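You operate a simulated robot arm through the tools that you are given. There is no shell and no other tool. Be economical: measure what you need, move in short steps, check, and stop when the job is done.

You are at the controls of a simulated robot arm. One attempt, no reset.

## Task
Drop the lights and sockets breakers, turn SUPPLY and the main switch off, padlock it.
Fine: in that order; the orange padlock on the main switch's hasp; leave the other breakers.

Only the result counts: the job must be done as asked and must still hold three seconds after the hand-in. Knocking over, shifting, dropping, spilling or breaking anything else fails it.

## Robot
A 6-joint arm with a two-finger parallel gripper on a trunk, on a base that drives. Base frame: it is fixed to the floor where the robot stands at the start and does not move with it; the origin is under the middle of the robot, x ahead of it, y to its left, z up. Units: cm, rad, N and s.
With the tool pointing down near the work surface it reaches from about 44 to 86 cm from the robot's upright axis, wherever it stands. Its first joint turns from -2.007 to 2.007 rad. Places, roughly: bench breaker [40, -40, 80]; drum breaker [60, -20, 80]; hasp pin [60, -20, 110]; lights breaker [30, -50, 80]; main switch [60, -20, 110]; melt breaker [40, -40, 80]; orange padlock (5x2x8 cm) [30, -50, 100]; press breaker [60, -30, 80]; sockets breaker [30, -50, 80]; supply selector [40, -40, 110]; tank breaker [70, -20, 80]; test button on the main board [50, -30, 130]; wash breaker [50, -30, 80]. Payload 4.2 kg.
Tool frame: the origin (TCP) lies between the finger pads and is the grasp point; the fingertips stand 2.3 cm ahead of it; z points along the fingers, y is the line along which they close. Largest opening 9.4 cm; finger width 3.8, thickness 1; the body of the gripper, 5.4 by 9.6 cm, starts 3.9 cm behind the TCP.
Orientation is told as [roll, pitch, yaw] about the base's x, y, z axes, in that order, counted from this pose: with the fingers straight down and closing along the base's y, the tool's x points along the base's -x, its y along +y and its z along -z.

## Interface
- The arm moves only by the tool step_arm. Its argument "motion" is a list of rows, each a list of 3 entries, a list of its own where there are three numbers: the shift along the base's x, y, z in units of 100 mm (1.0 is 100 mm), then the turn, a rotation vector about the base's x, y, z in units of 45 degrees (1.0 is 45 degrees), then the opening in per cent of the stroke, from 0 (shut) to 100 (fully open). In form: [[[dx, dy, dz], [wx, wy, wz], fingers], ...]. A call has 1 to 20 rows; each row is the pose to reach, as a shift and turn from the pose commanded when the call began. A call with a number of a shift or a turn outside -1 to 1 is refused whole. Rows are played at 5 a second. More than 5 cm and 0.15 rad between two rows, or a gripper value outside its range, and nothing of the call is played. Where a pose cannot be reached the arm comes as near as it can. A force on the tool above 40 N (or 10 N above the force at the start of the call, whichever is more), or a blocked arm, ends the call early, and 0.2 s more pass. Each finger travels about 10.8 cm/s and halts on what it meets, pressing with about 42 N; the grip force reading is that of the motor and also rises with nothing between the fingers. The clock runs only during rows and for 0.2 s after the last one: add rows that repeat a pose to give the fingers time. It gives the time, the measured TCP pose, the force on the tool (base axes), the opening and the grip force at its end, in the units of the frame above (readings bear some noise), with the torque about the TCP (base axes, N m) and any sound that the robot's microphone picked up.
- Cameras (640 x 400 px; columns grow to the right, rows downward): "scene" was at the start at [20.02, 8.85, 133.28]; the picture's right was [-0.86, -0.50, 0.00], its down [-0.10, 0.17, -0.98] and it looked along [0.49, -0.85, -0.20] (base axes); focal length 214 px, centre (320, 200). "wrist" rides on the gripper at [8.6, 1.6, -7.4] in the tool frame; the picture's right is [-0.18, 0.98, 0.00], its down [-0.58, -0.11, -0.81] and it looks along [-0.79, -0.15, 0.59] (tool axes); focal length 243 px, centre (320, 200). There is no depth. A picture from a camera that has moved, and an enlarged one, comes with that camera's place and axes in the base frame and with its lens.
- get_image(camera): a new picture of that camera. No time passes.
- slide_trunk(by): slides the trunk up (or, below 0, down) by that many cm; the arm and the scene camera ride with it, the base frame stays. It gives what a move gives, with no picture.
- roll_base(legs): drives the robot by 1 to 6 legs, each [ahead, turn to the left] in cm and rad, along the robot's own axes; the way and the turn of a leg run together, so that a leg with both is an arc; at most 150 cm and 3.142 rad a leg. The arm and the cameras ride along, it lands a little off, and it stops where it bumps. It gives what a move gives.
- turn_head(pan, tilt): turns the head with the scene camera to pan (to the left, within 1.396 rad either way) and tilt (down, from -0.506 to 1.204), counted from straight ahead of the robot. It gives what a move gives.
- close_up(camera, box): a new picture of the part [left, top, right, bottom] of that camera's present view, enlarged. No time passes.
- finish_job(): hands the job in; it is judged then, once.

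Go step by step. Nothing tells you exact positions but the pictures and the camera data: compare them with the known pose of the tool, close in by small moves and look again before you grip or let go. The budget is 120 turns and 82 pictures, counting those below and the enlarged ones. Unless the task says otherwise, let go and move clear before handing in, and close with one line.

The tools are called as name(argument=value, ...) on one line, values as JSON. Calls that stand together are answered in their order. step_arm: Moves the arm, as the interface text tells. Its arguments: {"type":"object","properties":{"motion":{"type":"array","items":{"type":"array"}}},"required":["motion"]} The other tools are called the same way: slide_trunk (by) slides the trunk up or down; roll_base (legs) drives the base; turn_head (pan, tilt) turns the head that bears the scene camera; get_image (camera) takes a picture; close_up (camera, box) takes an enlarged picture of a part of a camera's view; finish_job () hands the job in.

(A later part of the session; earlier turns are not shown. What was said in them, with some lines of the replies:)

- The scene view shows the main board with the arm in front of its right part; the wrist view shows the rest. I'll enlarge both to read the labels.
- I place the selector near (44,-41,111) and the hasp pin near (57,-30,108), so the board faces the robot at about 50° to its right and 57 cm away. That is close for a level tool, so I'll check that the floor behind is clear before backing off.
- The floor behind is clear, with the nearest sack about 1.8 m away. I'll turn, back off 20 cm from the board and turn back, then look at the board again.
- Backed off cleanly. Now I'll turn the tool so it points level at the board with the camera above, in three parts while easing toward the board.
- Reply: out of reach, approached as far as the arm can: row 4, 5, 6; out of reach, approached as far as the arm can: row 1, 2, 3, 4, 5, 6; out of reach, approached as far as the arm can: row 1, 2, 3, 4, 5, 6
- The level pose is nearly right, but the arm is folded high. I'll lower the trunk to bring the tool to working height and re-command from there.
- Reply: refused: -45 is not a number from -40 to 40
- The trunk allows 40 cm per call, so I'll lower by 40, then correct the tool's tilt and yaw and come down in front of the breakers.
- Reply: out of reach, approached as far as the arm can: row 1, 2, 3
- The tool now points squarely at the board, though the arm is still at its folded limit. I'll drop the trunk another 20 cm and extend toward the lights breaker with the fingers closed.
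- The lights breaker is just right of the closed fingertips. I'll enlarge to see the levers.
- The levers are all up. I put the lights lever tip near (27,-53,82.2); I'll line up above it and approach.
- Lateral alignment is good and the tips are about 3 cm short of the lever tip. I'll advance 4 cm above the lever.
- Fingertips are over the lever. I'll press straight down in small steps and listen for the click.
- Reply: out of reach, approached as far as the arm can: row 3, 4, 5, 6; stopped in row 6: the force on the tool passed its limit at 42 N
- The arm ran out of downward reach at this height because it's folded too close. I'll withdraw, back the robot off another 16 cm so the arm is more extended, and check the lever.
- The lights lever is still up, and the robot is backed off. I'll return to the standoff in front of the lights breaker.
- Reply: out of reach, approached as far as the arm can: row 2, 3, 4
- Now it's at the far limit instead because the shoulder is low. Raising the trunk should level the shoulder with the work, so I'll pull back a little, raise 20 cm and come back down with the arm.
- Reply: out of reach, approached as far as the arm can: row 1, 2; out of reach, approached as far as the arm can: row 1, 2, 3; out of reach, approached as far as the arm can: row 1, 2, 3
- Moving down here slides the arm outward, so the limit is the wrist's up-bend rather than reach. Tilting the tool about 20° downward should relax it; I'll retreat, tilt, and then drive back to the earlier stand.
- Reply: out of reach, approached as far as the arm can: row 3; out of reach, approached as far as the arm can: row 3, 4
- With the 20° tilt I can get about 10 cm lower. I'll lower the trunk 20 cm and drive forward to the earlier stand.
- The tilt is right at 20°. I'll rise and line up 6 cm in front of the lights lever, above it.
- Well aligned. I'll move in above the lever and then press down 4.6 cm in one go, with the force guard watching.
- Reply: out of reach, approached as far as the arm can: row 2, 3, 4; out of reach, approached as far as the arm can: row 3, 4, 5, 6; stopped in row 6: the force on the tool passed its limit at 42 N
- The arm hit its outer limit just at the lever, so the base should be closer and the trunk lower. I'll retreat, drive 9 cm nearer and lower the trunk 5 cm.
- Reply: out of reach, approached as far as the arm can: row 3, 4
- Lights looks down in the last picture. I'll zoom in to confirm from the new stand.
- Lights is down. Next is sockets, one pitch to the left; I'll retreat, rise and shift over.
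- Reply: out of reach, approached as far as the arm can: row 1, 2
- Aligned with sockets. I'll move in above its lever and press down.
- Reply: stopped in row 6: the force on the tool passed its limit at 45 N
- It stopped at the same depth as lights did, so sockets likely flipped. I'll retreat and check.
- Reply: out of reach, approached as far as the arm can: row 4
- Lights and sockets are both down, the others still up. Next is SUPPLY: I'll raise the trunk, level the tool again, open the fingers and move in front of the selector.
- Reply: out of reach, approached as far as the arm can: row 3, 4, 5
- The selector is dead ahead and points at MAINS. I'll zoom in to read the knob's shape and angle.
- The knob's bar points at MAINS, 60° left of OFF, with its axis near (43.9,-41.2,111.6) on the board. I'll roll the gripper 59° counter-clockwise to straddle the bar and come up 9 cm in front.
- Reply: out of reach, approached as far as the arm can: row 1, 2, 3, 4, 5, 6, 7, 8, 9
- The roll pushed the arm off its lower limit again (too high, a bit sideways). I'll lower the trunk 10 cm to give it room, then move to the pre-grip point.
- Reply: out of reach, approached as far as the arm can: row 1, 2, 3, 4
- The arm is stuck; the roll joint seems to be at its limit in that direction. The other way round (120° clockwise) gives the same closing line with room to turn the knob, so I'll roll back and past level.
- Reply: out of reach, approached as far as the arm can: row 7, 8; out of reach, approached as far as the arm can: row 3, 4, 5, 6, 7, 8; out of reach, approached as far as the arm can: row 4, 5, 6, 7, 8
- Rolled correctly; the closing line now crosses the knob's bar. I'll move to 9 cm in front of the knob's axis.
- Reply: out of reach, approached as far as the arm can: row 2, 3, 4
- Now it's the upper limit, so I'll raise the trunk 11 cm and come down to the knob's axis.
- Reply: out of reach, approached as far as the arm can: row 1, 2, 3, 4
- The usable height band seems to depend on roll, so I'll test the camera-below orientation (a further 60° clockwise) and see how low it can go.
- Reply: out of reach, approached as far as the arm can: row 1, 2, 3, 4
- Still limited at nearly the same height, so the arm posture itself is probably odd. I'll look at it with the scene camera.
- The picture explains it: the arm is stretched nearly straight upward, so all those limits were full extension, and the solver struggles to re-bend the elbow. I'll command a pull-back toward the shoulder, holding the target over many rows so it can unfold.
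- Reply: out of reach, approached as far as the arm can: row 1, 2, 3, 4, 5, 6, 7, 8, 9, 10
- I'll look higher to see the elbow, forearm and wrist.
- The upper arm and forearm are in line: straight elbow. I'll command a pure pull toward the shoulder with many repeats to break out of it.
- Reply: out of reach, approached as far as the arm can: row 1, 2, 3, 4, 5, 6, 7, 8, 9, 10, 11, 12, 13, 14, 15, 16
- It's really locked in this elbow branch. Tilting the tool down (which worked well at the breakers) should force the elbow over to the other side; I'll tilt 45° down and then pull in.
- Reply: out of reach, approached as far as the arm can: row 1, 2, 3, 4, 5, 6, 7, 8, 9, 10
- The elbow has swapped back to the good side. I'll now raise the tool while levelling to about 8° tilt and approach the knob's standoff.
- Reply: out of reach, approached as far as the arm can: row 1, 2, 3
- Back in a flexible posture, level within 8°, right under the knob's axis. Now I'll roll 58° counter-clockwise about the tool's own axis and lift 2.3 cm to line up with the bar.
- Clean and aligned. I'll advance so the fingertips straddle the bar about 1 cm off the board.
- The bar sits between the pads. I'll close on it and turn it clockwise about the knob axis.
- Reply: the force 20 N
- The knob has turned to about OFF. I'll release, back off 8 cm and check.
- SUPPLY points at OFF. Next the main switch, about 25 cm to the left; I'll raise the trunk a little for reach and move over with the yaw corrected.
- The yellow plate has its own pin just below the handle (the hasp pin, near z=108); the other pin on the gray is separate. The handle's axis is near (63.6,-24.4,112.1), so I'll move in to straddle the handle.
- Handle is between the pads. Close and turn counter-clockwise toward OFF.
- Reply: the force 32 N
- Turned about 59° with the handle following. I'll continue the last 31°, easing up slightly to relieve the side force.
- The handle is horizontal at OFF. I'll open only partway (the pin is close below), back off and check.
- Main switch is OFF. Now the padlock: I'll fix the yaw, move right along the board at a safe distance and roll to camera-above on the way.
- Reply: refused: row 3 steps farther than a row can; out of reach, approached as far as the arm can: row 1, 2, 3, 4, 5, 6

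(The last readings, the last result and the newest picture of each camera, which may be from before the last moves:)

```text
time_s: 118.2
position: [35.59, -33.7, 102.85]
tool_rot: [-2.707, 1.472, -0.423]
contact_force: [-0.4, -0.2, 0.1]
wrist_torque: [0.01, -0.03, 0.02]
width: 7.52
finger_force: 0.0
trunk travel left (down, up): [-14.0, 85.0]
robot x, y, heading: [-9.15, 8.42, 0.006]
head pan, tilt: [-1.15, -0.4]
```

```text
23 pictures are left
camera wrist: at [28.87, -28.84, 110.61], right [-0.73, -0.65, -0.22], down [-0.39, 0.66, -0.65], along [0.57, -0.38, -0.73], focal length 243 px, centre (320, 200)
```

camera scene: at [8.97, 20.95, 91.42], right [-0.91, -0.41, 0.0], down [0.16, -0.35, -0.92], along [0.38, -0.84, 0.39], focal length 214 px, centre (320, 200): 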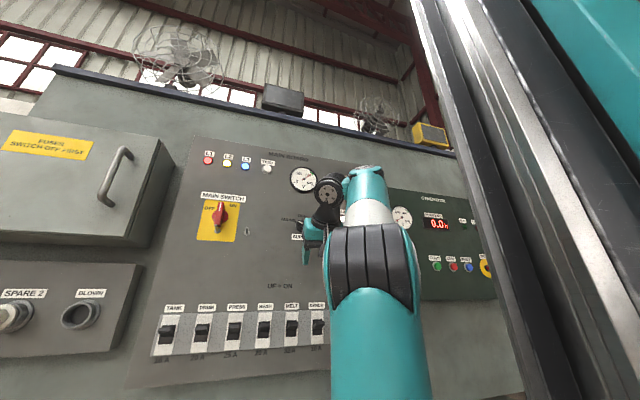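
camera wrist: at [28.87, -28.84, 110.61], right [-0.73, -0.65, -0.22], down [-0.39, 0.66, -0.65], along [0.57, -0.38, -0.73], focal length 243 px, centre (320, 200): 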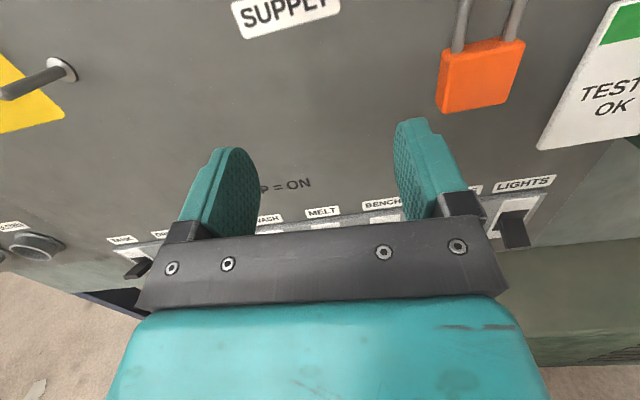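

Now tilted 5° up; I'll tip it slightly down instead and shift right to face the padlock.

step_arm(motion=[[[-0.15, 0.05, 0], [0.05, 0.043, 0], 80], [[-0.3, -0.08, 0.1], [0.1, 0.086, 0], 80], [[-0.5, -0.2, 0.2], [0.15, 0.13, 0], 80], [[-0.65, -0.32, 0.2], [0.203, 0.172, 0], 80], [[-0.79, -0.42, 0.2], [0.203, 0.172, 0], 80], [[-0.79, -0.42, 0.2], [0.203, 0.172, 0], 80]])

get_image(camera="wrist")

```text
time_s: 119.6
position: [27.73, -37.66, 104.85]
tool_rot: [-0.35, 1.442, 1.928]
contact_force: [0.1, -0.2, -0.1]
wrist_torque: [0.0, 0.01, 0.01]
width: 7.52
finger_force: 0.0
out of reach, approached as far as the arm can: row 1
trunk travel left (down, up): [-14.0, 85.0]
robot x, y, heading: [-9.19, 8.19, 0.005]
head pan, tilt: [-1.15, -0.4]
```

```text
22 pictures are left
camera wrist: at [22.08, -34.39, 114.17], right [-0.76, -0.62, -0.23], down [-0.47, 0.75, -0.48], along [0.46, -0.25, -0.85], focal length 243 px, centre (320, 200)
```

wrist: 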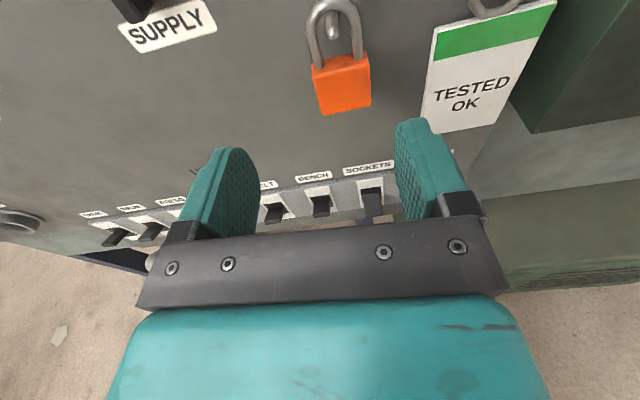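

close_up(camera="wrist", box=[270, 0, 450, 130])

```text
3.08 times, centred on (360, 65) of wrist
camera zoom: at [22.08, -34.39, 114.17], right [-0.76, -0.62, -0.23], down [-0.47, 0.75, -0.48], along [0.46, -0.25, -0.85], focal length 746 px, centre (197, 615)
```

zoom: 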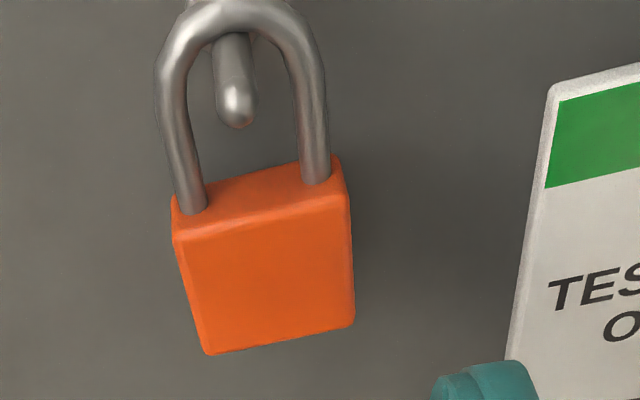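

The padlock hangs on the SPARE pin: body centred near s=-11.7, z≈101.6, front face 2.6 cm off the board. I'll come to its height and move the open fingers around it.

step_arm(motion=[[[0.07, -0.16, -0.1], [0, 0, 0], 78], [[0.14, -0.33, -0.2], [0, 0, 0], 78], [[0.216, -0.491, -0.305], [0, 0, 0], 78], [[0.216, -0.491, -0.305], [0, 0, 0], 78]])

get_image(camera="wrist")

```text
time_s: 120.6
position: [29.88, -42.86, 101.79]
tool_rot: [-0.348, 1.442, 1.93]
contact_force: [-0.4, 0.2, -0.1]
wrist_torque: [0.01, -0.03, -0.01]
width: 7.31
finger_force: 0.1
trunk travel left (down, up): [-14.0, 85.0]
robot x, y, heading: [-9.36, 8.25, 0.006]
head pan, tilt: [-1.15, -0.4]
```

```text
20 pictures are left
camera wrist: at [24.28, -39.4, 111.09], right [-0.76, -0.62, -0.23], down [-0.47, 0.75, -0.48], along [0.46, -0.26, -0.85], focal length 243 px, centre (320, 200)
```

wrist: 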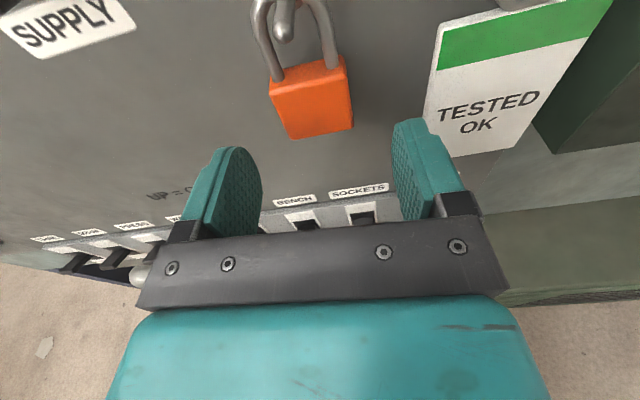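

Aligned. I'll advance 5 cm around the body, straightening the 2.6° roll.

step_arm(motion=[[[0.11, -0.12, 0], [-0.037, 0.044, 0], 78], [[0.22, -0.24, 0], [-0.037, 0.044, 0], 78], [[0.33, -0.362, 0], [-0.037, 0.044, 0], 78], [[0.33, -0.362, 0], [-0.037, 0.044, 0], 78]])

get_image(camera="wrist")

```text
time_s: 121.6
position: [33.32, -46.37, 101.69]
tool_rot: [0.022, 1.452, 2.296]
contact_force: [-0.3, 0.4, -0.2]
wrist_torque: [0.02, 0.02, 0.06]
width: 7.32
finger_force: 0.1
trunk travel left (down, up): [-14.0, 85.0]
robot x, y, heading: [-9.02, 8.07, 0.007]
head pan, tilt: [-1.15, -0.4]
```

```text
19 pictures are left
camera wrist: at [27.94, -42.7, 111.19], right [-0.76, -0.62, -0.18], down [-0.48, 0.73, -0.48], along [0.43, -0.28, -0.86], focal length 243 px, centre (320, 200)
```

wrist: 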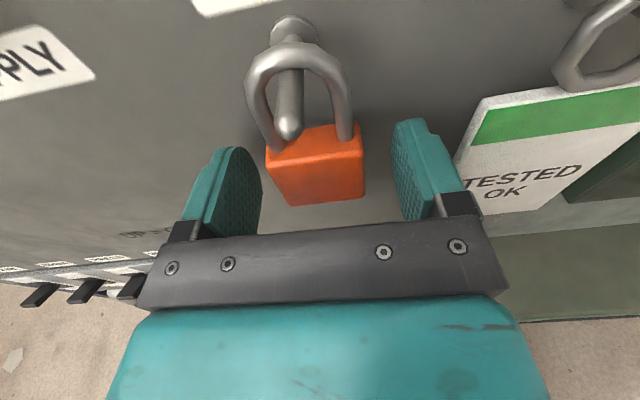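

The body is centred between the pads. I'll close on it, then lift slightly and look.

step_arm(motion=[[[0, 0, 0], [0, 0, 0], 60], [[0, 0, 0], [0, 0, 0], 45], [[0, 0, 0], [0, 0, 0], 30], [[0, 0, 0], [0, 0, 0], 30]])

get_image(camera="wrist")

```text
time_s: 122.6
position: [33.29, -46.38, 101.75]
tool_rot: [0.016, 1.452, 2.293]
contact_force: [0.7, -0.2, 0.4]
wrist_torque: [0.04, 0.03, -0.01]
width: 4.16
finger_force: 41.9
trunk travel left (down, up): [-14.0, 85.0]
robot x, y, heading: [-9.45, 8.0, 0.005]
head pan, tilt: [-1.15, -0.4]
```

```text
18 pictures are left
camera wrist: at [27.93, -42.7, 111.18], right [-0.76, -0.62, -0.18], down [-0.48, 0.73, -0.48], along [0.43, -0.28, -0.86], focal length 243 px, centre (320, 200)
```

wrist: 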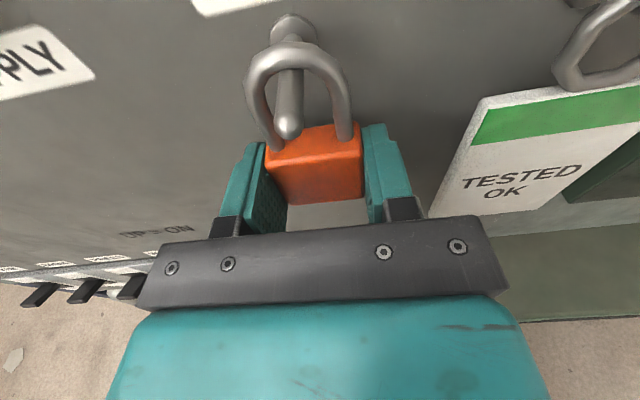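

Gripped (4.2 cm). I'll lift 1.3 cm so the shackle is free of the pin, then pull straight out 8 cm.

step_arm(motion=[[[0, 0, 0.07], [0, 0, 0], 30], [[0, 0, 0.13], [0, 0, 0], 30], [[0, 0, 0.13], [0, 0, 0], 30], [[-0.12, 0.145, 0.13], [0, 0, 0], 30], [[-0.26, 0.305, 0.13], [0, 0, 0], 30], [[-0.39, 0.46, 0.13], [0, 0, 0], 30], [[-0.52, 0.61, 0.13], [0, 0, 0], 30], [[-0.52, 0.61, 0.13], [0, 0, 0], 30]])

get_image(camera="wrist")

```text
time_s: 124.4
position: [28.09, -40.24, 103.03]
tool_rot: [0.014, 1.45, 2.292]
contact_force: [0.1, -0.2, -1.5]
wrist_torque: [0.02, 0.03, -0.04]
width: 4.16
finger_force: 42.4
trunk travel left (down, up): [-14.0, 85.0]
robot x, y, heading: [-9.32, 8.16, 0.006]
head pan, tilt: [-1.15, -0.4]
```

```text
17 pictures are left
camera wrist: at [22.7, -36.65, 112.49], right [-0.76, -0.62, -0.18], down [-0.48, 0.73, -0.48], along [0.43, -0.28, -0.86], focal length 243 px, centre (320, 200)
```

wrist: 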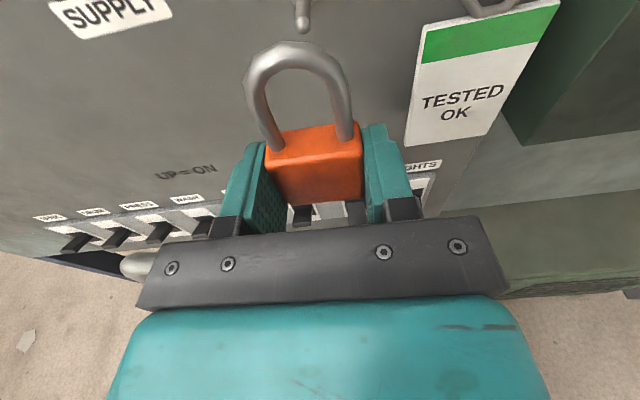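

The padlock is free of the SPARE pin. I'll carry it left along the board to a standoff in front of the hasp pin.

step_arm(motion=[[[0.3, 0.26, 0.01], [0, 0, 0], 30], [[0.62, 0.53, 0.02], [0, 0, 0], 30], [[0.953, 0.808, 0.04], [0, 0, 0], 30]])

step_arm(motion=[[[0.3, 0.26, 0.01], [0, 0, 0], 30], [[0.62, 0.53, 0.02], [0, 0, 0], 30], [[0.953, 0.808, 0.04], [0, 0, 0], 30]])

slide_trunk(by=5)

step_arm(motion=[[[0.3, 0.26, -0.15], [0, 0, 0], 30], [[0.62, 0.53, -0.3], [0, 0, 0], 30], [[0.953, 0.808, -0.46], [0, 0, 0], 30], [[0.953, 0.808, -0.46], [0, 0, 0], 30]])

get_image(camera="wrist")

```text
time_s: 125.2
position: [36.46, -32.71, 103.75]
tool_rot: [-0.015, 1.448, 2.267]
contact_force: [0.3, 0.0, -1.5]
wrist_torque: [0.04, 0.04, 0.0]
width: 4.15
finger_force: 42.2
out of reach, approached as far as the arm can: row 3
trunk travel left (down, up): [-14.0, 85.0]
robot x, y, heading: [-9.18, 7.93, 0.003]
head pan, tilt: [-1.15, -0.4]
```

```text
time_s: 126.0
position: [36.29, -31.31, 105.3]
tool_rot: [-0.012, 1.451, 2.271]
contact_force: [0.0, -0.5, -0.5]
wrist_torque: [0.01, -0.05, 0.03]
width: 4.17
finger_force: 42.0
out of reach, approached as far as the arm can: row 1, 2, 3
trunk travel left (down, up): [-14.0, 85.0]
robot x, y, heading: [-9.36, 8.09, 0.003]
head pan, tilt: [-1.15, -0.4]
```

```text
time_s: 127.0
position: [36.33, -31.27, 110.18]
tool_rot: [-0.011, 1.45, 2.271]
contact_force: [-0.2, 0.8, -1.1]
wrist_torque: [-0.02, 0.04, -0.01]
width: 4.15
finger_force: 42.2
trunk travel left (down, up): [-19.0, 80.0]
robot x, y, heading: [-9.21, 8.3, 0.003]
head pan, tilt: [-1.15, -0.4]
```

```text
time_s: 128.0
position: [35.9, -30.25, 109.48]
tool_rot: [-0.037, 1.451, 2.251]
contact_force: [-0.4, 0.1, -1.2]
wrist_torque: [0.0, 0.01, 0.02]
width: 4.16
finger_force: 41.8
out of reach, approached as far as the arm can: row 1, 2, 3, 4
trunk travel left (down, up): [-19.0, 80.0]
robot x, y, heading: [-9.15, 8.29, 0.001]
head pan, tilt: [-1.15, -0.4]
```

```text
16 pictures are left
camera wrist: at [30.49, -26.72, 118.97], right [-0.76, -0.63, -0.19], down [-0.49, 0.73, -0.48], along [0.44, -0.27, -0.86], focal length 243 px, centre (320, 200)
```

wrist: 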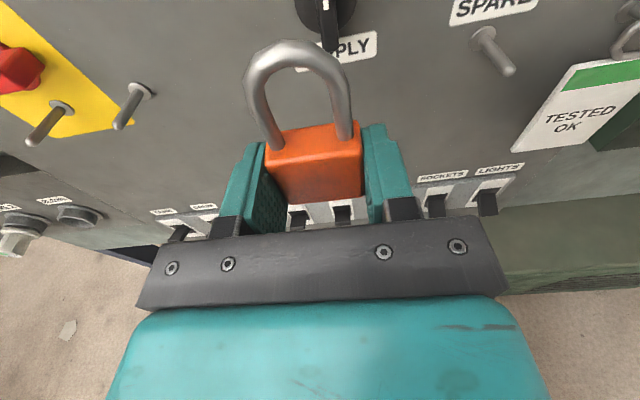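

Camera-above can't swing further left (a wrist limit), so instead I'll move the base: bring the arm back to the posture used at SPARE, then drive around to shift the robot 36 cm left along the board, keeping well clear of the fuse box.

step_arm(motion=[[[-0.28, -0.24, -0.1], [0, 0, 0], 30], [[-0.55, -0.47, -0.2], [0, 0, 0], 30], [[-0.82, -0.7, -0.3], [0, 0, 0], 30], [[-0.82, -0.7, -0.3], [0, 0, 0], 30]])

roll_base(legs=[[0, -0.868], [-20, 0], [0, 1.571], [36, 0], [0, -1.571], [18, 0]])

```text
time_s: 129.0
position: [27.72, -37.3, 106.53]
tool_rot: [-0.011, 1.451, 2.272]
contact_force: [0.5, -0.3, -1.3]
wrist_torque: [-0.02, 0.02, -0.02]
width: 4.17
finger_force: 41.7
trunk travel left (down, up): [-19.0, 80.0]
robot x, y, heading: [-9.58, 7.79, 0.009]
head pan, tilt: [-1.15, -0.4]
```

```text
time_s: 143.5
position: [6.53, -24.51, 106.49]
tool_rot: [-0.012, 1.45, 1.416]
contact_force: [0.4, -0.1, -1.4]
wrist_torque: [0.03, -0.01, -0.01]
width: 4.14
finger_force: 41.6
trunk travel left (down, up): [-19.0, 80.0]
robot x, y, heading: [16.87, 32.83, -0.843]
head pan, tilt: [-1.15, -0.4]
```

The drive went cleanly. Now turn back left so the tool faces the board, and look.

roll_base(legs=[[0, 0.848]])

get_image(camera="wrist")

```text
time_s: 146.1
position: [52.97, -12.81, 106.59]
tool_rot: [-0.013, 1.451, 2.253]
contact_force: [0.1, -0.7, -2.7]
wrist_torque: [-0.02, -0.02, 0.01]
width: 4.13
finger_force: 41.6
trunk travel left (down, up): [-19.0, 80.0]
robot x, y, heading: [16.42, 33.74, -0.003]
head pan, tilt: [-1.15, -0.4]
```

```text
15 pictures are left
camera wrist: at [47.65, -9.04, 115.99], right [-0.77, -0.61, -0.18], down [-0.47, 0.74, -0.48], along [0.43, -0.28, -0.86], focal length 243 px, centre (320, 200)
```

wrist: 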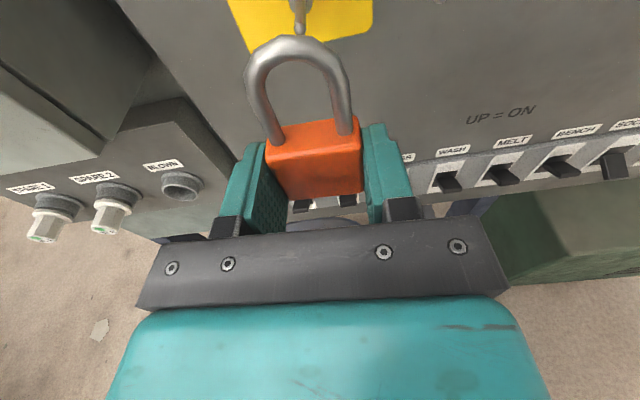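

The hasp pin is straight ahead, just above the shackle. I'll zoom for an accurate fix.

close_up(camera="wrist", box=[220, 0, 380, 100])

```text
4.00 times, centred on (300, 50) of wrist
camera zoom: at [47.65, -9.04, 115.99], right [-0.77, -0.61, -0.18], down [-0.47, 0.74, -0.48], along [0.43, -0.28, -0.86], focal length 970 px, centre (400, 800)
```

zoom: 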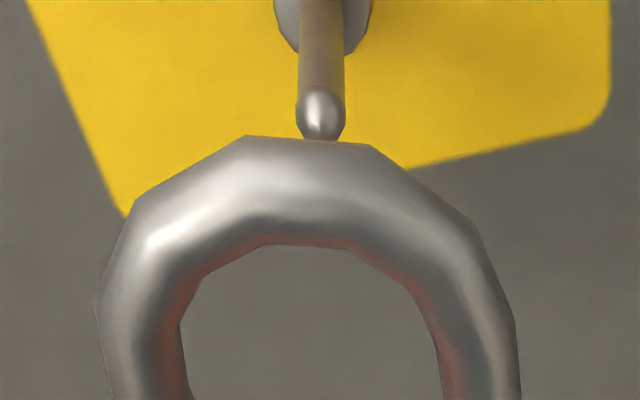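

The pin fix agrees: tip at s≈25.8, z≈107.9, about 1.1 cm higher than the SPARE pin. I'll lower the trunk a bit and stage the shackle 4 cm in front of the pin tip at insertion height.

slide_trunk(by=-4)

step_arm(motion=[[[0.15, -0.14, 0.03], [0, 0, 0], 30], [[0.31, -0.28, 0.07], [0, 0, 0], 30], [[0.467, -0.425, 0.09], [0, 0, 0], 30], [[0.467, -0.425, 0.09], [0, 0, 0], 30]])

get_image(camera="wrist")

```text
time_s: 146.9
position: [53.02, -12.77, 102.58]
tool_rot: [-0.011, 1.451, 2.256]
contact_force: [0.7, -0.4, -0.9]
wrist_torque: [0.02, 0.01, 0.03]
width: 4.16
finger_force: 42.1
trunk travel left (down, up): [-15.0, 84.0]
robot x, y, heading: [16.66, 32.97, -0.004]
head pan, tilt: [-1.15, -0.4]
```

```text
time_s: 147.9
position: [57.71, -17.08, 103.45]
tool_rot: [-0.014, 1.451, 2.256]
contact_force: [-0.7, -0.6, -1.8]
wrist_torque: [0.03, 0.02, 0.0]
width: 4.15
finger_force: 42.0
trunk travel left (down, up): [-15.0, 84.0]
robot x, y, heading: [16.68, 32.97, -0.008]
head pan, tilt: [-1.15, -0.4]
```

```text
13 pictures are left
camera wrist: at [52.34, -13.29, 112.88], right [-0.77, -0.61, -0.18], down [-0.47, 0.74, -0.48], along [0.43, -0.28, -0.86], focal length 243 px, centre (320, 200)
```

wrist: 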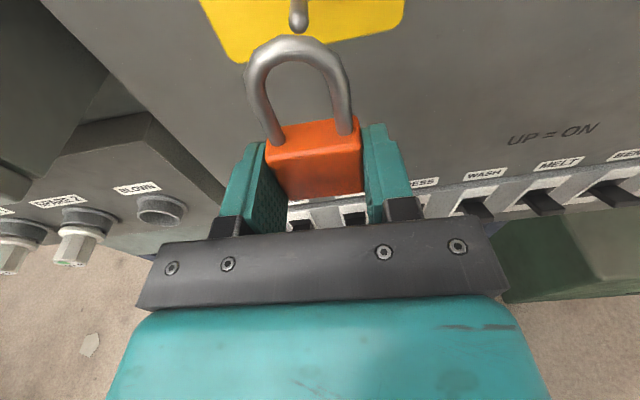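

Everything lines up. I'll advance to just short of the pin tip and look once more before threading.

step_arm(motion=[[[0.07, -0.083, 0], [0, 0, 0], 30], [[0.14, -0.165, 0], [0, 0, 0], 30], [[0.21, -0.248, 0], [0, 0, 0], 30], [[0.21, -0.248, 0], [0, 0, 0], 30]])

close_up(camera="wrist", box=[220, 0, 400, 150])

```text
time_s: 148.9
position: [59.74, -19.37, 103.52]
tool_rot: [-0.008, 1.453, 2.258]
contact_force: [-2.0, 1.4, 4.5]
wrist_torque: [-0.01, -0.1, -0.05]
width: 4.14
finger_force: 42.1
trunk travel left (down, up): [-15.0, 84.0]
robot x, y, heading: [16.78, 33.45, -0.008]
head pan, tilt: [-1.15, -0.4]
```

```text
2.67 times, centred on (310, 75) of wrist
camera zoom: at [54.38, -15.68, 112.95], right [-0.77, -0.61, -0.18], down [-0.47, 0.74, -0.48], along [0.43, -0.28, -0.86], focal length 647 px, centre (347, 533)
```

zoom: 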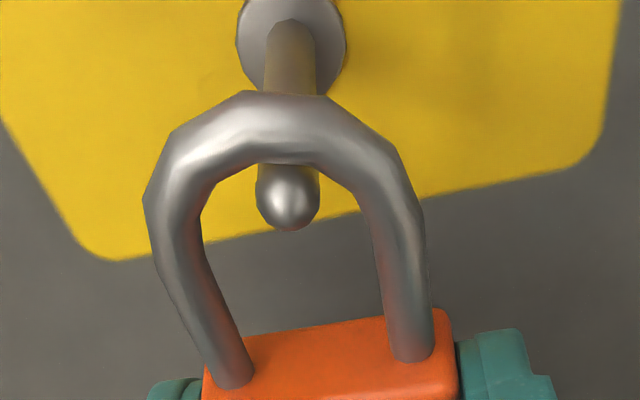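

The pin is already through the shackle and lightly touching its top. I'll raise 4 mm and push on 2 cm so it hangs well along the pin.

step_arm(motion=[[[0, 0, 0.04], [0, 0, 0], 30], [[0.04, -0.05, 0.04], [0, 0, 0], 30], [[0.08, -0.1, 0.04], [0, 0, 0], 30], [[0.135, -0.16, 0.04], [0, 0, 0], 30], [[0.135, -0.16, 0.04], [0, 0, 0], 30]])

close_up(camera="wrist", box=[200, 0, 420, 220])

```text
time_s: 150.1
position: [61.15, -21.14, 103.8]
tool_rot: [-0.012, 1.45, 2.255]
contact_force: [0.0, -0.4, -1.8]
wrist_torque: [0.06, 0.0, -0.02]
width: 4.15
finger_force: 41.4
trunk travel left (down, up): [-15.0, 84.0]
robot x, y, heading: [16.5, 33.0, -0.005]
head pan, tilt: [-1.15, -0.4]
```

```text
1.82 times, centred on (310, 110) of wrist
camera zoom: at [55.8, -17.4, 113.25], right [-0.77, -0.61, -0.18], down [-0.47, 0.74, -0.48], along [0.43, -0.28, -0.86], focal length 441 px, centre (338, 364)
```

zoom: 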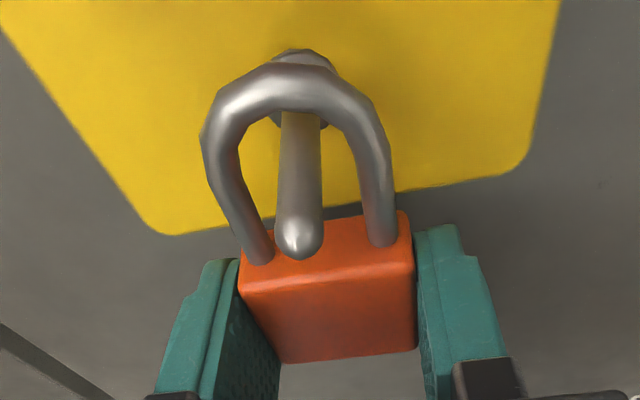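

The pin runs well through the shackle. I'll lower until it rests on the pin, then open the fingers.

step_arm(motion=[[[0, 0, -0.02], [0, 0, 0], 30], [[0, 0, -0.035], [0, 0, 0], 30], [[0, 0, -0.035], [0, 0, 0], 30]])

step_arm(motion=[[[0, 0, 0], [0, 0, 0], 50], [[0, 0, 0], [0, 0, 0], 60], [[0, 0, 0], [0, 0, 0], 75], [[0, 0, 0], [0, 0, 0], 75], [[0, 0, 0], [0, 0, 0], 75]])

get_image(camera="wrist")

```text
time_s: 150.9
position: [61.08, -21.07, 103.54]
tool_rot: [-0.012, 1.45, 2.255]
contact_force: [-0.2, -0.7, -1.9]
wrist_torque: [-0.01, -0.01, -0.01]
width: 4.14
finger_force: 41.6
trunk travel left (down, up): [-15.0, 84.0]
robot x, y, heading: [16.7, 33.01, -0.004]
head pan, tilt: [-1.15, -0.4]
```

```text
time_s: 152.1
position: [61.12, -21.04, 103.5]
tool_rot: [-0.012, 1.451, 2.256]
contact_force: [-0.6, 0.5, -0.3]
wrist_torque: [0.03, -0.01, -0.02]
width: 7.04
finger_force: 0.0
trunk travel left (down, up): [-15.0, 84.0]
robot x, y, heading: [16.69, 33.37, -0.003]
head pan, tilt: [-1.15, -0.4]
```

```text
10 pictures are left
camera wrist: at [55.76, -17.39, 112.95], right [-0.77, -0.61, -0.18], down [-0.47, 0.74, -0.48], along [0.43, -0.28, -0.86], focal length 243 px, centre (320, 200)
```

wrist: 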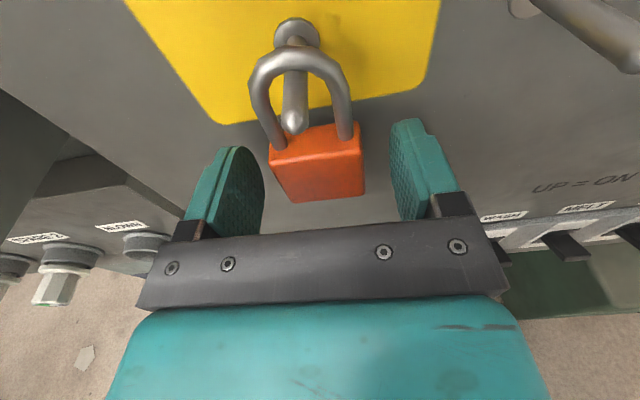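

The padlock hangs on the hasp pin. I'll back straight away and take a final look.

step_arm(motion=[[[-0.15, 0.18, 0], [0, 0, 0], 75], [[-0.35, 0.41, 0], [0, 0, 0], 75], [[-0.6, 0.71, 0], [0, 0, 0], 75], [[-0.8, 0.95, 0], [0, 0, 0], 75], [[-0.8, 0.95, 0], [0, 0, 0], 75]])

turn_head(pan=-1.2, tilt=-0.1)

get_image(camera="wrist")

get_image(camera="scene")

```text
time_s: 153.3
position: [52.94, -11.6, 103.39]
tool_rot: [-0.017, 1.451, 2.252]
contact_force: [0.2, -0.8, 0.7]
wrist_torque: [0.03, -0.01, 0.04]
width: 7.04
finger_force: 0.1
trunk travel left (down, up): [-15.0, 84.0]
robot x, y, heading: [16.57, 33.26, -0.006]
head pan, tilt: [-1.15, -0.4]
```

```text
time_s: 154.1
position: [52.94, -11.63, 103.4]
tool_rot: [-0.014, 1.45, 2.257]
contact_force: [0.0, 0.5, -0.3]
wrist_torque: [-0.03, -0.01, -0.01]
width: 7.08
finger_force: 0.0
trunk travel left (down, up): [-15.0, 84.0]
robot x, y, heading: [16.87, 33.11, -0.005]
head pan, tilt: [-1.201, -0.099]
```

```text
9 pictures are left
camera wrist: at [47.64, -7.91, 112.93], right [-0.77, -0.61, -0.18], down [-0.47, 0.74, -0.48], along [0.43, -0.28, -0.86], focal length 243 px, centre (320, 200)
```

wrist: 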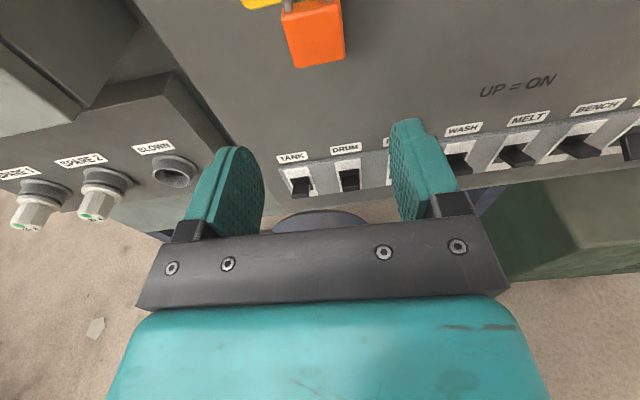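

```text
8 pictures are left
camera scene: at [35.13, 44.37, 86.0], right [-0.93, -0.36, 0.0], down [0.04, -0.09, -0.99], along [0.35, -0.93, 0.1], focal length 214 px, centre (320, 200)
```

scene: 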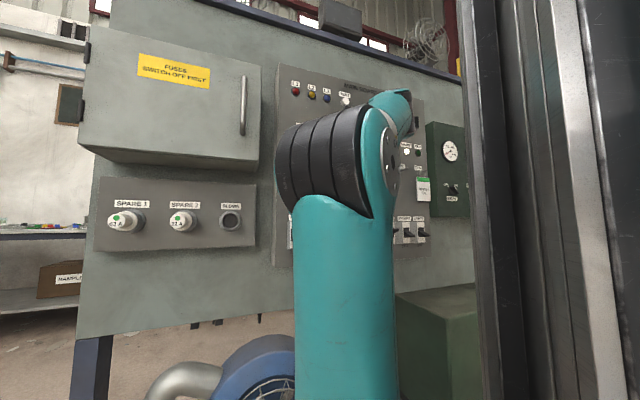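

The padlock is in place. I'll raise the trunk for one confirming view of the switch, padlock and selector.

slide_trunk(by=14)

get_image(camera="wrist")

```text
time_s: 155.8
position: [52.97, -11.61, 117.4]
tool_rot: [-0.013, 1.451, 2.254]
contact_force: [0.0, -0.4, 0.8]
wrist_torque: [0.01, 0.01, 0.02]
width: 7.05
finger_force: 0.1
trunk travel left (down, up): [-29.0, 70.0]
robot x, y, heading: [16.47, 32.94, -0.006]
head pan, tilt: [-1.201, -0.099]
```

```text
7 pictures are left
camera wrist: at [47.64, -7.91, 126.93], right [-0.77, -0.61, -0.18], down [-0.47, 0.74, -0.48], along [0.43, -0.28, -0.86], focal length 243 px, centre (320, 200)
```

wrist: 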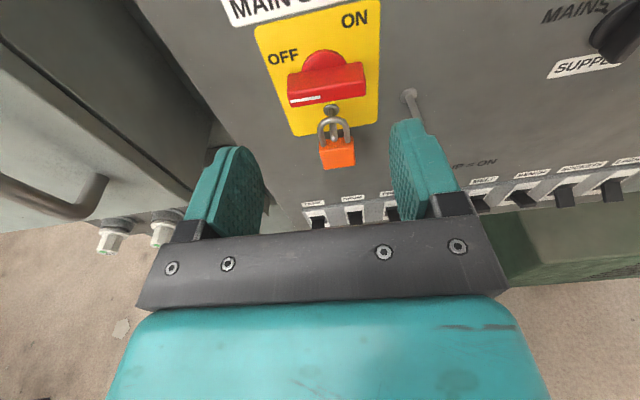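

Main switch is at OFF with the orange padlock on its hasp pin, SUPPLY is at OFF, lights and sockets are down, and the gripper is clear. Handing in.

finish_job()

```text
The job is handed in.
```

The job is handed in: I dropped the lights and sockets breakers, turned SUPPLY and then the main switch to OFF, and hung the orange padlock on the main switch's hasp. The other breakers were left alone.
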